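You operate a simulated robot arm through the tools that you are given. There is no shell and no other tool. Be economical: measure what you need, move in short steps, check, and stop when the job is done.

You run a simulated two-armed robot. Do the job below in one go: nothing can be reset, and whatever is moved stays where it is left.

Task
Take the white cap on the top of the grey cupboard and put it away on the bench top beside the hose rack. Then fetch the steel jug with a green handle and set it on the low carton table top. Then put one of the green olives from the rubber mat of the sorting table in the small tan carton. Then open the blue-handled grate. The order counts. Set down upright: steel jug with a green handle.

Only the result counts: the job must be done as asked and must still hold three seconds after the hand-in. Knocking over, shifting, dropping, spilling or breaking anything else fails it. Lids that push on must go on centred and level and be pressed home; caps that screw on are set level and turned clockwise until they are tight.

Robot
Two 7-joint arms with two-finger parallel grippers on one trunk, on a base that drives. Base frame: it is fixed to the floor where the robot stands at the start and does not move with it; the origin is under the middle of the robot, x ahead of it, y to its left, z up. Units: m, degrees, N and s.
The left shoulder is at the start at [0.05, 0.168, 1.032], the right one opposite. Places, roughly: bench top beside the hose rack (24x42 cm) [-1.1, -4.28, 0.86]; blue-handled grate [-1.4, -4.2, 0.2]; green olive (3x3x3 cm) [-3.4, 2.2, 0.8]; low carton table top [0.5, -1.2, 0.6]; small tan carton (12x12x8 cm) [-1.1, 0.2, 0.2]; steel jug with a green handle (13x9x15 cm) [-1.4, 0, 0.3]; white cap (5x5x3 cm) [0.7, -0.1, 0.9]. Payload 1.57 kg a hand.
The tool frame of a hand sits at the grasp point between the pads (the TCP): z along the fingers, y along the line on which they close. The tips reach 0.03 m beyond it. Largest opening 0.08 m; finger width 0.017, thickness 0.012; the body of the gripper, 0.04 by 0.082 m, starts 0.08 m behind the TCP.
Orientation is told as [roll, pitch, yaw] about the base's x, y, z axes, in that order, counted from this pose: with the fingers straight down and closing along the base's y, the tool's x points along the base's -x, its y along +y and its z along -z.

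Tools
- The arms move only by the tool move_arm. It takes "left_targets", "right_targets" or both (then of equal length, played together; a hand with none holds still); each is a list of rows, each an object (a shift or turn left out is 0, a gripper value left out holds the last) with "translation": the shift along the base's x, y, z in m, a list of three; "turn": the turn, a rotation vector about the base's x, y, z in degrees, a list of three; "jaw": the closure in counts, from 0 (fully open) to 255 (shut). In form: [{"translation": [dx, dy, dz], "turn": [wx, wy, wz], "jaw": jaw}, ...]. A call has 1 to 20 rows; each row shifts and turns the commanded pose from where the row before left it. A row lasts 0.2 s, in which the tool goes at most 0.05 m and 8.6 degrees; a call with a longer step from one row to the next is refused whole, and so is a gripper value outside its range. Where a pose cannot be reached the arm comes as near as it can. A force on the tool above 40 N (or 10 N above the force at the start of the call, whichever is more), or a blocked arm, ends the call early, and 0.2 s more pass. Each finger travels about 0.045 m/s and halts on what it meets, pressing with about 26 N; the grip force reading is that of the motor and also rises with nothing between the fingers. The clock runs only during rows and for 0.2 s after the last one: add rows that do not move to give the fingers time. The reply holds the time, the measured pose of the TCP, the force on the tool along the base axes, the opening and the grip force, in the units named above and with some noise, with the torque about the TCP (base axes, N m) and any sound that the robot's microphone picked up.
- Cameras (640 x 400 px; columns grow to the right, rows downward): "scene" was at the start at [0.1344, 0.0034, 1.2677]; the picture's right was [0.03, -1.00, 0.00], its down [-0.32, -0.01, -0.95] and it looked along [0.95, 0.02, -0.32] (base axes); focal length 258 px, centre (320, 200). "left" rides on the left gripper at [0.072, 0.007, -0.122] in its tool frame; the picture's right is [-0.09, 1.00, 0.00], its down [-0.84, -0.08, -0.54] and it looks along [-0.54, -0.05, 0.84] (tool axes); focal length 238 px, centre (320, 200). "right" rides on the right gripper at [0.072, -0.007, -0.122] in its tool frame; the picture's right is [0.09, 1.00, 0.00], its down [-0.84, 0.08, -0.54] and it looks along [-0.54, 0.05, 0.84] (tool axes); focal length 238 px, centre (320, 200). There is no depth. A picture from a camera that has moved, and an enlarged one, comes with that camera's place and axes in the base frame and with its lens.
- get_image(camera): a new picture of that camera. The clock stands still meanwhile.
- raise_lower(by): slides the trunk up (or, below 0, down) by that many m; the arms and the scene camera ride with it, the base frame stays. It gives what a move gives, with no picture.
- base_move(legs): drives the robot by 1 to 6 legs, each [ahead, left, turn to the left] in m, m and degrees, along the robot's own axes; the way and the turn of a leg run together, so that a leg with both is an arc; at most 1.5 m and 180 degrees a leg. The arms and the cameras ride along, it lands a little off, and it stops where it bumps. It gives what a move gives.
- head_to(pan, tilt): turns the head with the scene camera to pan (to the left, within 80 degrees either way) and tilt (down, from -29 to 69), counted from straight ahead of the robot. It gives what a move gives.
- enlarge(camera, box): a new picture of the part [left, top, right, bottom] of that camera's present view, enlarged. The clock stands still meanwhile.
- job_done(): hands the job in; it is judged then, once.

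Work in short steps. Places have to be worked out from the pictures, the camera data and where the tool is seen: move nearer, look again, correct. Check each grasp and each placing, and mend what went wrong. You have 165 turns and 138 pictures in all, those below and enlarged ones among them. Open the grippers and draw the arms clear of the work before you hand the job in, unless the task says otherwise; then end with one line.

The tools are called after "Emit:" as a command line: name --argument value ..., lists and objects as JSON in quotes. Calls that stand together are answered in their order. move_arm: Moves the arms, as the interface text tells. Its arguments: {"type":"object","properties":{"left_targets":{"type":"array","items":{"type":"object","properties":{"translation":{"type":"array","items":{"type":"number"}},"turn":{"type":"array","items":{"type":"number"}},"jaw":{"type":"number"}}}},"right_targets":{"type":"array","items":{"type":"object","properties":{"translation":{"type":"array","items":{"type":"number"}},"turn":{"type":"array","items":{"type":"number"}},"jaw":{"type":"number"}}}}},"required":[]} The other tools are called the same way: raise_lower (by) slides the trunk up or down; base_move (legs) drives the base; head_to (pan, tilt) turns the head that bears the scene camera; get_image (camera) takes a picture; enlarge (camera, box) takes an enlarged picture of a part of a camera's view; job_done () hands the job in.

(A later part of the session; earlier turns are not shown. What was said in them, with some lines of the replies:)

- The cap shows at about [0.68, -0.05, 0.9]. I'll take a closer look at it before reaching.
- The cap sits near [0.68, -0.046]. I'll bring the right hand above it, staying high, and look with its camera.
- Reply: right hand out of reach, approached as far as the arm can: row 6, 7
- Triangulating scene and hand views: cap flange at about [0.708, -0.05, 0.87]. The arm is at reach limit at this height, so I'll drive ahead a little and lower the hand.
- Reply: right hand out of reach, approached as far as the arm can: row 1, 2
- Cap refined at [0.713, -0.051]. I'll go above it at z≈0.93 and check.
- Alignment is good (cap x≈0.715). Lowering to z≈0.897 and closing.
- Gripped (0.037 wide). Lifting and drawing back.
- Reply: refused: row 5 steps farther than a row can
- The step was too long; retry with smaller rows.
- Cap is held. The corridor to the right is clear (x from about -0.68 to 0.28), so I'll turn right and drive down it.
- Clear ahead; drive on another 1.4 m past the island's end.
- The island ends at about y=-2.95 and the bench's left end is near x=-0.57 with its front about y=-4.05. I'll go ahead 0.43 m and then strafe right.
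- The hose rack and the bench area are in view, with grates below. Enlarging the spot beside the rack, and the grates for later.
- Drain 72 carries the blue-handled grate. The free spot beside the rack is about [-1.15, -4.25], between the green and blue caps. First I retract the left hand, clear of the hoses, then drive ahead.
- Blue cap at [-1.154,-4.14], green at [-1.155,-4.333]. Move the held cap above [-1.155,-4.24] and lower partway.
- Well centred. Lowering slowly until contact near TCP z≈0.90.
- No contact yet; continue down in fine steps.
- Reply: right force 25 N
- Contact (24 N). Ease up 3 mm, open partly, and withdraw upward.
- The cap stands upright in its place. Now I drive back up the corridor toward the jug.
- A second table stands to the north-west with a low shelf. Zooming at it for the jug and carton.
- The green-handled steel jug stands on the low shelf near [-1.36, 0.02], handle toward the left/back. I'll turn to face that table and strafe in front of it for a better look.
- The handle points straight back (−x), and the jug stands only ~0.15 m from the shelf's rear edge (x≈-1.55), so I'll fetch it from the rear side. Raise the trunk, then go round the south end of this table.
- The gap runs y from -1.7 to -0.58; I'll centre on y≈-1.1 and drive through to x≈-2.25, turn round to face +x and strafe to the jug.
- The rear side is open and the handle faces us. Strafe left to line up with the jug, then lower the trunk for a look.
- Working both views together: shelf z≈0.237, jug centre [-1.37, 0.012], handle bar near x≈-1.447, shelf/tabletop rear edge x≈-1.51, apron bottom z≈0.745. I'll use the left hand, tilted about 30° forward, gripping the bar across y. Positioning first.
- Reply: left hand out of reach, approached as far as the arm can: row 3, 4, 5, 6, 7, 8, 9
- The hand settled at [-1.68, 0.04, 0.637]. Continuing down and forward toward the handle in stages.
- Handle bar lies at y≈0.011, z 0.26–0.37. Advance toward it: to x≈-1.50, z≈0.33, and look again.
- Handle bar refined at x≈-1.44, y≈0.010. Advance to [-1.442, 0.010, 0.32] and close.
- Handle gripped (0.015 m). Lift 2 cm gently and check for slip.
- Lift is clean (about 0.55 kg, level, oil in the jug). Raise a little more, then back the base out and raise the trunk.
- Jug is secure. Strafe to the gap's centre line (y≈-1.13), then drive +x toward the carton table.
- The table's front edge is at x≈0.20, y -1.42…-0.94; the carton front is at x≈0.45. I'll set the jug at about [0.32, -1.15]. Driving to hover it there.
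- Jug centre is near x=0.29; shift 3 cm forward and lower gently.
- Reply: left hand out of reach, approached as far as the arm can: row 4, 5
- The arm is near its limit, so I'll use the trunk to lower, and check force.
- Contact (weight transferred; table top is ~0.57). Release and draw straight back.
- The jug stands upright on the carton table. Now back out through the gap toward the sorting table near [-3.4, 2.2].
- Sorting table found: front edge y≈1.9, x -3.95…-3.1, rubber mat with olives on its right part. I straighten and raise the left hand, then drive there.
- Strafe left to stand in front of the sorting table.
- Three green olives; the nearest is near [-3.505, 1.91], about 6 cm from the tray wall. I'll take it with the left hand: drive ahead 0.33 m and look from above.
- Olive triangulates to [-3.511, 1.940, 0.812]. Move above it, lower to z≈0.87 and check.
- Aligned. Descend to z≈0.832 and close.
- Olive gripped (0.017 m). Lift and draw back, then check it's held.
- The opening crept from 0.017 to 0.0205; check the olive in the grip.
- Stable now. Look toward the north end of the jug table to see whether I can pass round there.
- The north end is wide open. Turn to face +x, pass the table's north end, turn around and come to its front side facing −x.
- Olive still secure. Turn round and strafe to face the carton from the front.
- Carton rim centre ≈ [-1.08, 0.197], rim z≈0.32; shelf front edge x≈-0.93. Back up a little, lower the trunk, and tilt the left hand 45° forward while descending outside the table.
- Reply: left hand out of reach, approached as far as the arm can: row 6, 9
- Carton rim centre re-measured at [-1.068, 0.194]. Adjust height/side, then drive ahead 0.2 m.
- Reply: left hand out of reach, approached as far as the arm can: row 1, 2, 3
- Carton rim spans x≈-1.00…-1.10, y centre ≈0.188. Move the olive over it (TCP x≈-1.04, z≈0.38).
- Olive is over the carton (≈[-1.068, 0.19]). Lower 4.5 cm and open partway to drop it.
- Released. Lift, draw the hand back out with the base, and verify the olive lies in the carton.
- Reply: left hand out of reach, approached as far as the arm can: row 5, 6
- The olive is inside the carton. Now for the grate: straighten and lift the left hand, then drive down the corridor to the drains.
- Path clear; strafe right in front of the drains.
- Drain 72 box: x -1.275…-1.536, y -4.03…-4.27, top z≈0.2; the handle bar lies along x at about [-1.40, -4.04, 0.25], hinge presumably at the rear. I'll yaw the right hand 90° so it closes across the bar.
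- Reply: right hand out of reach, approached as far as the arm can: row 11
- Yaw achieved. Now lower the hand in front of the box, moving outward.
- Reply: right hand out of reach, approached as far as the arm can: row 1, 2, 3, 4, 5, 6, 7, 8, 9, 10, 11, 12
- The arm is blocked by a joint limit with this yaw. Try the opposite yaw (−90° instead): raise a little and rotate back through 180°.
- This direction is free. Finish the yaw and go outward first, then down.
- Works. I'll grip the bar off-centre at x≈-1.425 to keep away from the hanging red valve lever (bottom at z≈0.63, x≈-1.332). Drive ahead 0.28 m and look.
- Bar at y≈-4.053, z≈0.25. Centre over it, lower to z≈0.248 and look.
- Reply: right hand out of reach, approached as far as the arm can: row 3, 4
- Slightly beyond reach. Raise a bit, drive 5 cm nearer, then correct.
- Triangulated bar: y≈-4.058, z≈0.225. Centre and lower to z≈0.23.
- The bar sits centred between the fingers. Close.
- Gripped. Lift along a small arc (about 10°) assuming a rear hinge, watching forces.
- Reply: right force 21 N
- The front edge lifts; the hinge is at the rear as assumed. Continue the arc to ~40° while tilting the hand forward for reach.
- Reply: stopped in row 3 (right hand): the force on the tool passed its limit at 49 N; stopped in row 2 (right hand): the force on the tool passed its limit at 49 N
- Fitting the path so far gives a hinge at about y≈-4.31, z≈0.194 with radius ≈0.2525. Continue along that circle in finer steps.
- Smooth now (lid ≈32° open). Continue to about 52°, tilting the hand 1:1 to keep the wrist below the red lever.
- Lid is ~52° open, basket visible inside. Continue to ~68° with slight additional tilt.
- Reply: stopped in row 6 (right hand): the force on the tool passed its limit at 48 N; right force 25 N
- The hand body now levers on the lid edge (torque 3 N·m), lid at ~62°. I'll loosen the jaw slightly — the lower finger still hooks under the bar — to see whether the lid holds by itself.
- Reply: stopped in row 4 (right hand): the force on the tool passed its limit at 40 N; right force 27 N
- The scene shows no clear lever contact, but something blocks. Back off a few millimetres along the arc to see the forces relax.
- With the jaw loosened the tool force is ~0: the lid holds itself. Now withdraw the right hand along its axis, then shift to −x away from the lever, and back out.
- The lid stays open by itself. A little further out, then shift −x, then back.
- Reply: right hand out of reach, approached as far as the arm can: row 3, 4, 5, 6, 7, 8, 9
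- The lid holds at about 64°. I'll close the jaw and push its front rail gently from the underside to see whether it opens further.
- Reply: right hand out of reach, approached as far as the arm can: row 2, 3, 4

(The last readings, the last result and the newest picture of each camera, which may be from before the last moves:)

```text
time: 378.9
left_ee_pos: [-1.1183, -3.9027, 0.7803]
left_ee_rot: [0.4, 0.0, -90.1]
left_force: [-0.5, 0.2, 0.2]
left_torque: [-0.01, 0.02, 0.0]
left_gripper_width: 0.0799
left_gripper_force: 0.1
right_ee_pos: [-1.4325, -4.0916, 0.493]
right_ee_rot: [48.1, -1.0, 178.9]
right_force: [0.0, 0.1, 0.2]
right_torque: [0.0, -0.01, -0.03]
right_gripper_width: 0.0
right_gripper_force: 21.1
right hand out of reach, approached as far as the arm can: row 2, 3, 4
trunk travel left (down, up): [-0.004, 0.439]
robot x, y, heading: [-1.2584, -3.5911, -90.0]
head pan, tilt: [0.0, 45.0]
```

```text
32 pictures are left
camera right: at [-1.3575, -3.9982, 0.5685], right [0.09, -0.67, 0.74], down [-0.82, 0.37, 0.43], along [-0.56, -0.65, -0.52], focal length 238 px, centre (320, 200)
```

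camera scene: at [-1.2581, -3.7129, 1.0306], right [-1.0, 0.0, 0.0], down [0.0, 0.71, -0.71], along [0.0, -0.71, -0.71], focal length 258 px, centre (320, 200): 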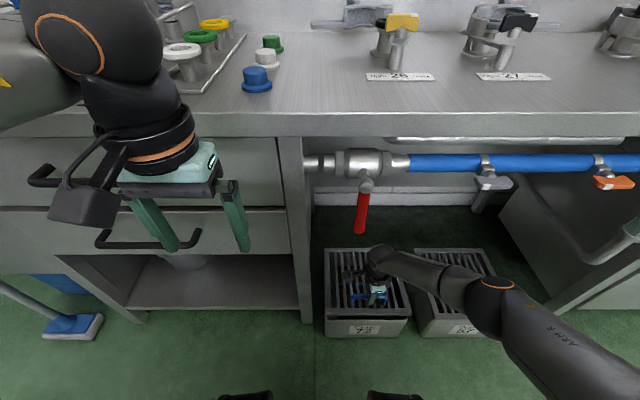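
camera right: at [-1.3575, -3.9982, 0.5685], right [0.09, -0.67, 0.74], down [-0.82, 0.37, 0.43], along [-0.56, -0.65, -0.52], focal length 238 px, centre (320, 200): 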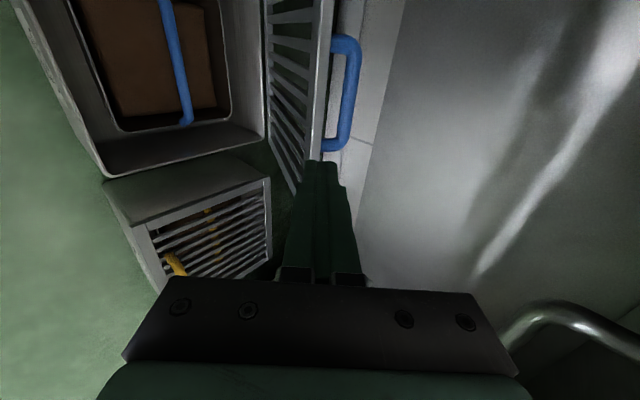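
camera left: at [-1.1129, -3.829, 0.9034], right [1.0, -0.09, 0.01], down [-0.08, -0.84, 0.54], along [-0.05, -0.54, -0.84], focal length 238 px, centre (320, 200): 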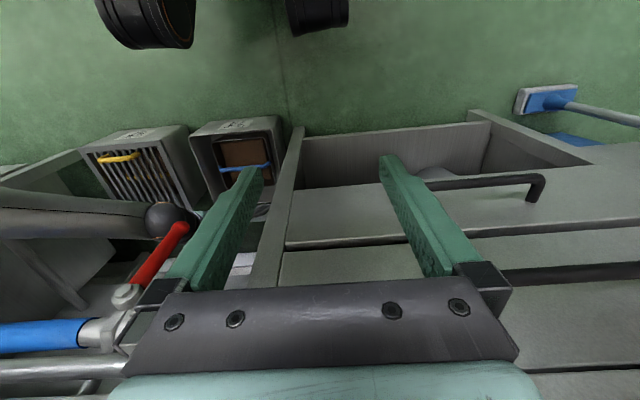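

The arm is at a joint limit here. Back the base off 0.2 m and roll the hand back to its comfortable orientation (closing along x).

Emit:
base_move --legs '[[-0.2, 0, 0]]'

Emit:
move_arm --right_targets '[{"turn": [0, 6.1, 5.47]}, {"turn": [0, 6.1, 5.47]}, {"turn": [0, 6.1, 5.47]}, {"turn": [0, 6.1, 5.47]}, {"turn": [0, 6.1, 5.47]}, {"turn": [0, 6.1, 5.47]}, {"turn": [0, 6.1, 5.47]}, {"turn": [0, 6.1, 5.47]}, {"turn": [0, 6.1, 5.47]}, {"turn": [0, 6.1, 5.47]}, {"turn": [0, 6.0, 5.37]}, {"turn": [0, 0, 0]}]'

Emit:
get_image --camera "right"

Emit:
get_image --camera "scene"

```text
time: 380.5
left_ee_pos: [-1.1192, -3.7052, 0.78]
left_ee_rot: [0.3, 0.1, -90.2]
left_force: [-0.2, 0.0, -0.1]
left_torque: [-0.01, -0.02, -0.04]
left_gripper_width: 0.0802
left_gripper_force: 0.0
right_ee_pos: [-1.4315, -3.8922, 0.4936]
right_ee_rot: [48.2, -0.9, 179.0]
right_force: [-0.2, 0.1, -0.8]
right_torque: [-0.04, 0.02, 0.02]
right_gripper_width: 0.0
right_gripper_force: 20.7
trunk travel left (down, up): [-0.004, 0.439]
robot x, y, heading: [-1.2585, -3.3903, -90.2]
head pan, tilt: [0.0, 45.0]
```

```text
time: 383.1
left_ee_pos: [-1.1183, -3.7046, 0.7794]
left_ee_rot: [0.3, 0.1, -90.1]
left_force: [-0.3, 1.0, -0.3]
left_torque: [0.02, 0.0, -0.02]
left_gripper_width: 0.08
left_gripper_force: 0.1
right_ee_pos: [-1.4216, -3.9001, 0.5023]
right_ee_rot: [-0.3, -49.2, -90.0]
right_force: [-0.5, -0.1, 0.1]
right_torque: [0.02, 0.01, -0.01]
right_gripper_width: 0.0
right_gripper_force: 21.4
right hand out of reach, approached as far as the arm can: row 5, 7, 9, 11
trunk travel left (down, up): [-0.004, 0.439]
robot x, y, heading: [-1.2592, -3.3932, -90.2]
head pan, tilt: [0.0, 45.0]
```

```text
31 pictures are left
camera right: at [-1.4272, -3.7603, 0.5269], right [1.0, 0.06, -0.07], down [0.08, -0.14, 0.99], along [0.05, -0.99, -0.14], focal length 238 px, centre (320, 200)
```

right: 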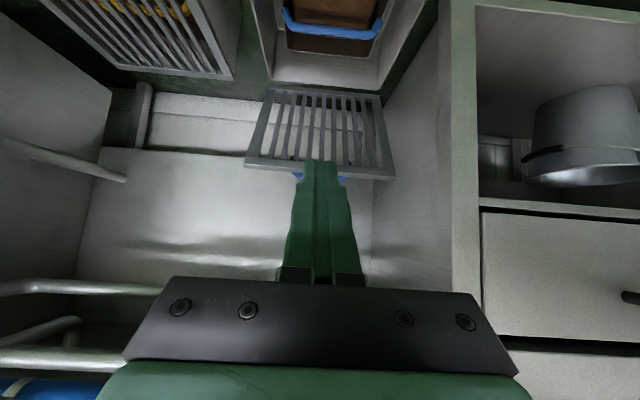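

```text
30 pictures are left
camera scene: at [-1.2575, -3.5118, 1.0308], right [-1.0, 0.0, 0.0], down [0.0, 0.71, -0.71], along [0.0, -0.71, -0.71], focal length 258 px, centre (320, 200)
```

scene: 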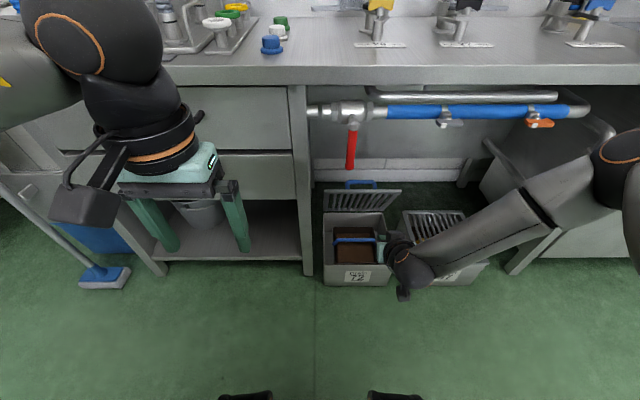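

In this view the lid's front rail is at about [y -4.17, z 0.408] (≈64°). Open the fingers to 6 cm, approach and push the rail with both fingertips.

Emit:
move_arm --right_targets '[{"jaw": 60}, {"translation": [0, 0, -0.02]}, {"translation": [0, 0, -0.02]}, {"translation": [0, -0.01, -0.02]}, {"translation": [0, -0.01, -0.015]}, {"translation": [0, 0, 0]}]'

Emit:
base_move --legs '[[0.17, 0, 0]]'

Emit:
get_image --camera "right"

```text
time: 384.5
left_ee_pos: [-1.1192, -3.7045, 0.7799]
left_ee_rot: [0.3, 0.1, -90.1]
left_force: [0.3, -0.1, 0.2]
left_torque: [0.02, 0.01, -0.01]
left_gripper_width: 0.0798
left_gripper_force: 0.1
right_ee_pos: [-1.4212, -3.8979, 0.5015]
right_ee_rot: [-0.2, -49.2, -90.3]
right_force: [-0.7, -0.9, 0.6]
right_torque: [0.04, -0.01, -0.02]
right_gripper_width: 0.0611
right_gripper_force: 0.1
right hand out of reach, approached as far as the arm can: row 2, 3, 4, 5
trunk travel left (down, up): [-0.004, 0.439]
robot x, y, heading: [-1.26, -3.3919, -90.0]
head pan, tilt: [0.0, 45.0]
```

```text
time: 386.0
left_ee_pos: [-1.1196, -3.8715, 0.7816]
left_ee_rot: [0.3, 0.1, -90.2]
left_force: [-0.2, -0.6, 0.4]
left_torque: [-0.01, 0.0, 0.01]
left_gripper_width: 0.08
left_gripper_force: 0.1
right_ee_pos: [-1.4228, -4.0677, 0.5018]
right_ee_rot: [-0.2, -49.1, -90.2]
right_force: [-0.8, 0.2, 0.0]
right_torque: [0.03, 0.02, -0.03]
right_gripper_width: 0.0613
right_gripper_force: 0.0
trunk travel left (down, up): [-0.004, 0.439]
robot x, y, heading: [-1.2608, -3.5576, -90.5]
head pan, tilt: [0.0, 45.0]
```

```text
29 pictures are left
camera right: at [-1.4282, -3.9282, 0.5269], right [1.0, 0.05, -0.07], down [0.08, -0.14, 0.99], along [0.04, -0.99, -0.14], focal length 238 px, centre (320, 200)
```

right: 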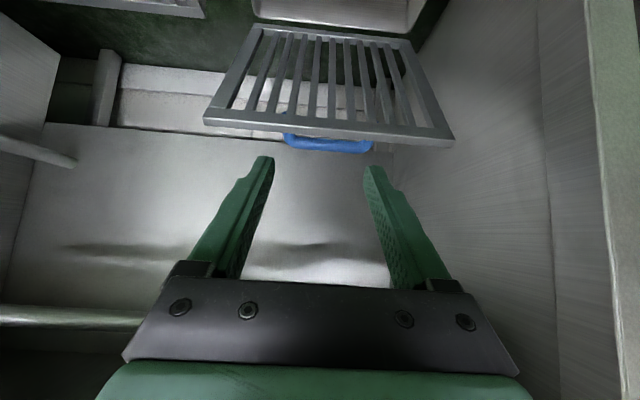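

The arm won't go lower with this much tilt; reduce the tilt while lowering.

Emit:
move_arm --right_targets '[{"translation": [0, 0, -0.01], "turn": [5, 0, 0]}, {"translation": [0, 0, -0.015], "turn": [5, 0, 0]}, {"translation": [0, 0, -0.02], "turn": [5, 0, 0]}, {"translation": [0, -0.01, -0.02]}, {"translation": [0, -0.01, -0.02]}, {"translation": [0, 0, 0]}]'

Emit:
get_image --camera "right"

```text
time: 387.4
left_ee_pos: [-1.1193, -3.8728, 0.7797]
left_ee_rot: [0.3, 0.2, -90.2]
left_force: [-0.1, 0.6, -0.1]
left_torque: [0.01, -0.02, 0.01]
left_gripper_width: 0.0798
left_gripper_force: 0.0
right_ee_pos: [-1.4228, -4.0876, 0.4169]
right_ee_rot: [-0.4, -34.2, -90.1]
right_force: [0.4, -0.7, -0.4]
right_torque: [0.0, 0.02, -0.02]
right_gripper_width: 0.0613
right_gripper_force: 0.2
trunk travel left (down, up): [-0.004, 0.439]
robot x, y, heading: [-1.2591, -3.5601, -90.3]
head pan, tilt: [0.0, 45.0]
```

```text
28 pictures are left
camera right: at [-1.4287, -3.9596, 0.4767], right [1.0, 0.07, -0.06], down [0.08, -0.39, 0.92], along [0.04, -0.92, -0.39], focal length 238 px, centre (320, 200)
```

right: 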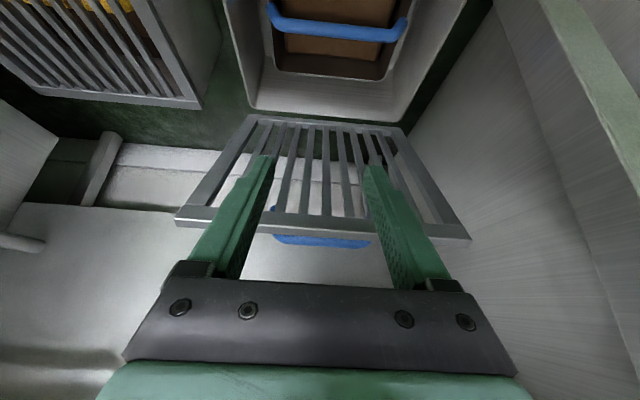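

Good. Raise 1 cm and advance to touch the rail, then push in small steps. Retract the left hand a bit at the same time for clearance.

Emit:
move_arm --right_targets '[{"translation": [0, -0.01, 0.01]}, {"translation": [0, -0.02, 0]}, {"translation": [0, -0.02, 0]}, {"translation": [0, -0.015, 0]}, {"translation": [0, -0.01, 0]}, {"translation": [0, -0.01, 0.002]}, {"translation": [0, 0, 0]}]' --left_targets '[{"translation": [0, 0.02, 0.02]}, {"translation": [0, 0.02, 0.02]}, {"translation": [0, 0.02, 0.02]}, {"translation": [0, 0.02, 0.02]}, {"translation": [0, 0, 0]}, {"translation": [0, 0, 0]}, {"translation": [0, 0, 0]}]'

Emit:
get_image --camera "right"

```text
time: 389.0
left_ee_pos: [-1.1189, -3.7925, 0.8595]
left_ee_rot: [0.2, 0.0, -90.2]
left_force: [-0.5, 0.0, 0.3]
left_torque: [0.01, 0.03, 0.01]
left_gripper_width: 0.08
left_gripper_force: 0.1
right_ee_pos: [-1.4223, -4.1714, 0.4286]
right_ee_rot: [-0.3, -34.1, -90.2]
right_force: [-0.1, 4.9, -1.1]
right_torque: [0.11, 0.03, 0.12]
right_gripper_width: 0.0614
right_gripper_force: 0.1
trunk travel left (down, up): [-0.004, 0.439]
robot x, y, heading: [-1.2555, -3.5578, -90.2]
head pan, tilt: [0.0, 45.0]
```

```text
27 pictures are left
camera right: at [-1.4283, -4.044, 0.4887], right [1.0, 0.07, -0.06], down [0.08, -0.39, 0.92], along [0.04, -0.92, -0.39], focal length 238 px, centre (320, 200)
```

right: 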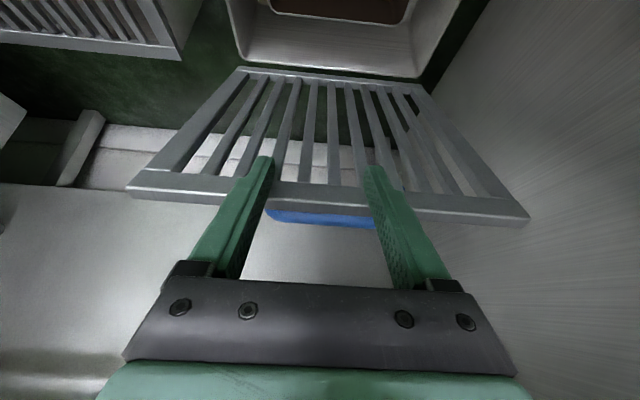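

Contact (5 N). Push on in small steps.

Emit:
move_arm --right_targets '[{"translation": [0, -0.008, 0.003]}, {"translation": [0, -0.008, 0.003]}, {"translation": [0, -0.008, 0.002]}, {"translation": [0, -0.008, 0.002]}, {"translation": [0, 0, 0]}]'

Emit:
get_image --camera "right"

```text
time: 390.2
left_ee_pos: [-1.1179, -3.7941, 0.8596]
left_ee_rot: [0.3, 0.2, -90.2]
left_force: [-0.7, 0.4, 0.3]
left_torque: [0.0, -0.02, 0.01]
left_gripper_width: 0.08
left_gripper_force: 0.0
right_ee_pos: [-1.4213, -4.2041, 0.4407]
right_ee_rot: [-0.1, -34.2, -90.2]
right_force: [-0.5, 3.5, -0.2]
right_torque: [0.03, 0.05, 0.06]
right_gripper_width: 0.061
right_gripper_force: 0.2
trunk travel left (down, up): [-0.004, 0.439]
robot x, y, heading: [-1.2604, -3.5626, -90.4]
head pan, tilt: [0.0, 45.0]
```

```text
26 pictures are left
camera right: at [-1.428, -4.0768, 0.4995], right [1.0, 0.07, -0.06], down [0.08, -0.39, 0.92], along [0.04, -0.92, -0.39], focal length 238 px, centre (320, 200)
```

right: 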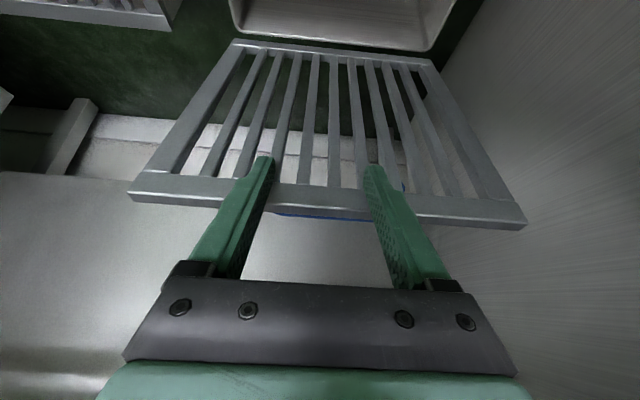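

The lid swings further with only 3.5 N. Continue.

Emit:
move_arm --right_targets '[{"translation": [0, -0.009, 0.001]}, {"translation": [0, -0.009, 0.001]}, {"translation": [0, -0.009, 0.001]}, {"translation": [0, -0.009, 0]}, {"translation": [0, -0.009, 0]}, {"translation": [0, 0, 0]}]'

Emit:
get_image --camera "right"

Emit:
enlarge --camera "scene" --box '[290, 120, 490, 330]'

```text
time: 391.6
left_ee_pos: [-1.1184, -3.793, 0.8583]
left_ee_rot: [0.4, 0.0, -90.2]
left_force: [0.3, 0.0, -0.1]
left_torque: [-0.05, -0.01, 0.01]
left_gripper_width: 0.08
left_gripper_force: 0.1
right_ee_pos: [-1.4216, -4.249, 0.4408]
right_ee_rot: [-0.2, -34.2, -90.1]
right_force: [0.5, 0.7, 0.9]
right_torque: [-0.01, -0.01, 0.06]
right_gripper_width: 0.0615
right_gripper_force: 0.2
trunk travel left (down, up): [-0.004, 0.439]
robot x, y, heading: [-1.2555, -3.5601, -90.4]
head pan, tilt: [0.0, 45.0]
```

```text
25 pictures are left
camera right: at [-1.4283, -4.1215, 0.5021], right [1.0, 0.07, -0.05], down [0.08, -0.39, 0.92], along [0.04, -0.92, -0.39], focal length 238 px, centre (320, 200)
```

right: 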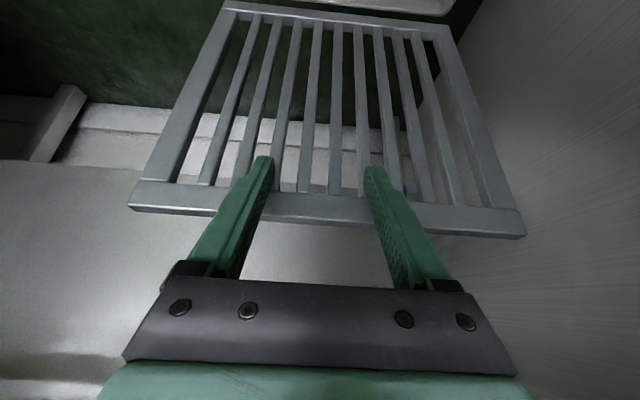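

```text
1.90 times, centred on (390, 225) of scene
camera zoom: at [-1.2584, -3.68, 1.0307], right [-1.0, 0.01, 0.0], down [0.0, 0.71, -0.71], along [0.0, -0.71, -0.71], focal length 492 px, centre (187, 152)
```

zoom: 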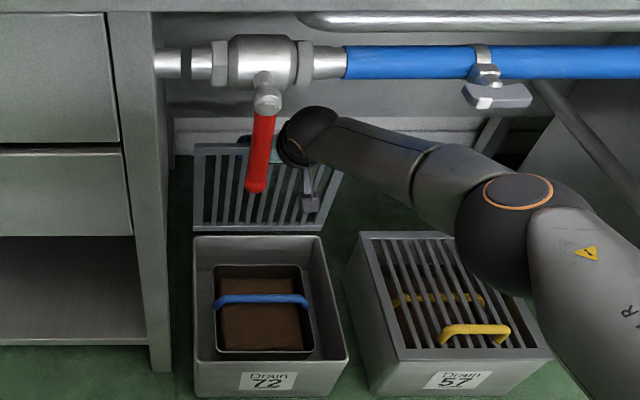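

The lid is now nearly vertical. One last small push, then withdraw straight back.

Emit:
move_arm --right_targets '[{"translation": [0, -0.007, -0.001]}, {"translation": [0, -0.007, -0.001]}, {"translation": [0, -0.006, -0.001]}, {"translation": [0, 0, 0]}]'

Emit:
enlarge --camera "right" --box '[100, 0, 560, 288]'

```text
time: 392.6
left_ee_pos: [-1.1181, -3.7937, 0.8588]
left_ee_rot: [0.3, 0.0, -90.3]
left_force: [0.5, -0.6, 0.5]
left_torque: [0.01, 0.0, 0.03]
left_gripper_width: 0.0798
left_gripper_force: 0.1
right_ee_pos: [-1.4231, -4.2589, 0.4393]
right_ee_rot: [-0.2, -34.3, -90.3]
right_force: [0.1, 0.5, 0.7]
right_torque: [0.02, 0.01, 0.06]
right_gripper_width: 0.0618
right_gripper_force: 0.0
right hand out of reach, approached as far as the arm can: row 2, 3
trunk travel left (down, up): [-0.004, 0.439]
robot x, y, heading: [-1.255, -3.5586, -90.4]
head pan, tilt: [0.0, 45.0]
```

```text
1.39 times, centred on (330, 144) of right
camera zoom: at [-1.4286, -4.1309, 0.5009], right [1.0, 0.07, -0.06], down [0.08, -0.39, 0.92], along [0.04, -0.92, -0.39], focal length 331 px, centre (306, 278)
```

zoom: 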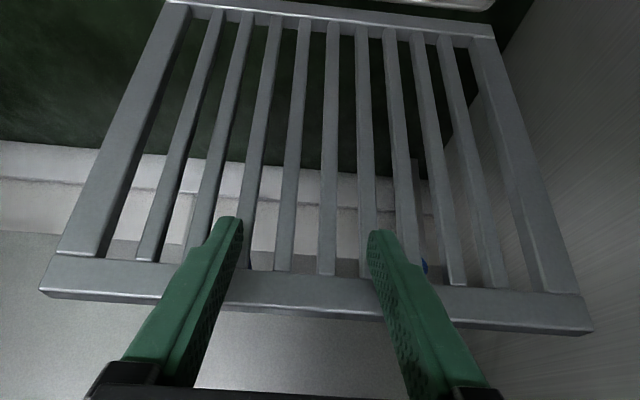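

The rail is essentially vertical and the lid stays put. Withdraw straight back with the base and check.

Emit:
base_move --legs '[[-0.3, 0, 0]]'

Emit:
get_image --camera "right"

Emit:
get_image --camera "scene"

```text
time: 394.6
left_ee_pos: [-1.1176, -3.4927, 0.8596]
left_ee_rot: [0.3, 0.0, -90.2]
left_force: [0.0, -0.1, 1.3]
left_torque: [0.0, -0.02, -0.02]
left_gripper_width: 0.08
left_gripper_force: 0.0
right_ee_pos: [-1.4215, -3.9587, 0.44]
right_ee_rot: [-0.1, -34.2, -90.2]
right_force: [0.6, -0.2, 0.9]
right_torque: [0.01, 0.0, 0.02]
right_gripper_width: 0.0613
right_gripper_force: 0.1
trunk travel left (down, up): [-0.004, 0.439]
robot x, y, heading: [-1.2586, -3.2585, -90.3]
head pan, tilt: [0.0, 45.0]
```

```text
22 pictures are left
camera right: at [-1.4271, -3.8306, 0.5009], right [1.0, 0.07, -0.06], down [0.08, -0.39, 0.92], along [0.04, -0.92, -0.39], focal length 238 px, centre (320, 200)
```

right: 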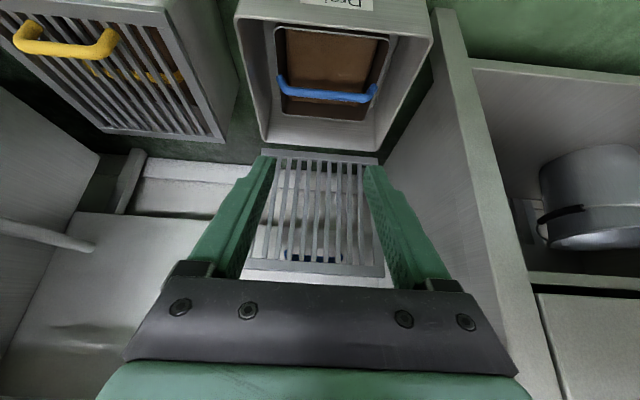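

```text
21 pictures are left
camera scene: at [-1.2569, -3.3798, 1.0308], right [-1.0, 0.01, 0.0], down [0.0, 0.71, -0.71], along [0.0, -0.71, -0.71], focal length 258 px, centre (320, 200)
```

scene: 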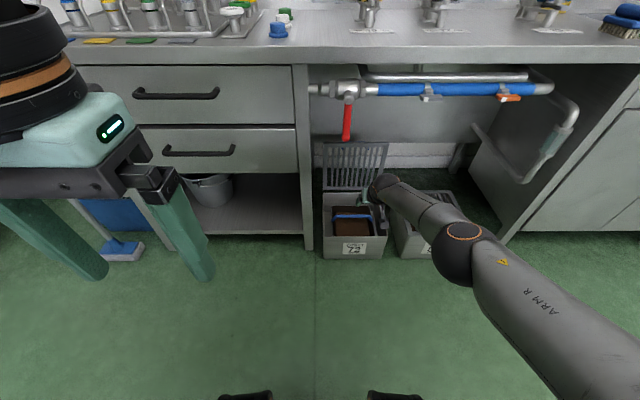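

The grate stands open on its own. Draw back further, open the gripper, and take a last look at the grate and the cap.

Emit:
base_move --legs '[[-0.05, 0, 0]]'

Emit:
move_arm --right_targets '[{"translation": [0, 0.03, 0.03], "jaw": 0}, {"translation": [0, 0.03, 0.03]}, {"translation": [0, 0.03, 0.03]}, {"translation": [0, 0.03, 0.03]}, {"translation": [0, 0, 0]}, {"translation": [0, 0, 0]}]'

Emit:
get_image --camera "scene"

Emit:
enlarge --camera "scene" --box '[200, 0, 440, 270]'

```text
time: 395.6
left_ee_pos: [-1.1158, -3.4433, 0.8596]
left_ee_rot: [0.3, 0.1, -90.2]
left_force: [0.6, 0.2, 0.2]
left_torque: [0.0, 0.02, 0.02]
left_gripper_width: 0.0799
left_gripper_force: 0.2
right_ee_pos: [-1.4214, -3.9081, 0.4406]
right_ee_rot: [-0.3, -34.2, -90.2]
right_force: [-0.3, -0.5, -0.4]
right_torque: [0.03, -0.02, 0.0]
right_gripper_width: 0.0611
right_gripper_force: 0.1
trunk travel left (down, up): [-0.004, 0.439]
robot x, y, heading: [-1.2583, -3.2069, -90.1]
head pan, tilt: [0.0, 45.0]
```

```text
time: 397.0
left_ee_pos: [-1.1178, -3.4429, 0.8599]
left_ee_rot: [0.3, 0.1, -90.2]
left_force: [0.8, -0.3, -0.6]
left_torque: [-0.01, -0.02, 0.01]
left_gripper_width: 0.0798
left_gripper_force: 0.0
right_ee_pos: [-1.4209, -3.7887, 0.5606]
right_ee_rot: [-0.3, -34.2, -90.2]
right_force: [0.1, -0.4, -0.2]
right_torque: [0.05, -0.01, 0.04]
right_gripper_width: 0.0799
right_gripper_force: 0.2
trunk travel left (down, up): [-0.004, 0.439]
robot x, y, heading: [-1.2558, -3.2091, -90.2]
head pan, tilt: [0.0, 45.0]
```

```text
20 pictures are left
camera scene: at [-1.2566, -3.33, 1.0308], right [-1.0, 0.01, 0.0], down [0.0, 0.71, -0.71], along [0.0, -0.71, -0.71], focal length 258 px, centre (320, 200)
```

scene: 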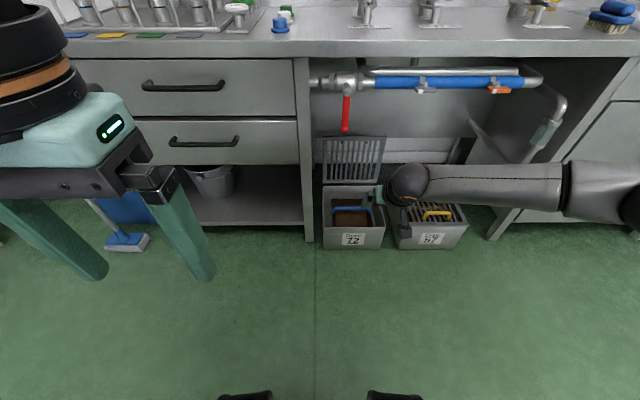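

```text
1.48 times, centred on (320, 135) of scene
camera zoom: at [-1.2566, -3.33, 1.0308], right [-1.0, 0.01, 0.0], down [0.0, 0.71, -0.71], along [0.0, -0.71, -0.71], focal length 383 px, centre (320, 296)
```

zoom: 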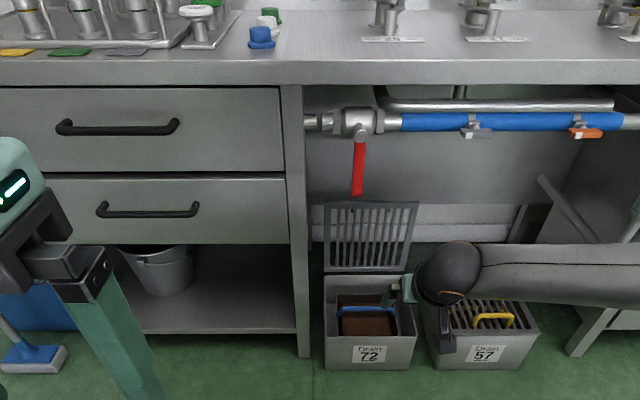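

The cap is in its place, the jug is upright on the carton table, one olive is in the tan carton, and the blue-handled grate stands open. Both hands are empty and clear, so I'm handing in.

Emit:
job_done

```text
The job is handed in.
```

All four steps are done in order and the job is handed in. The white cap is on the bench beside the hose rack, and the steel jug stands upright on the low carton table. One green olive is in the small tan carton. The blue-handled grate stands open at close to vertical and held on its own when I drew back.
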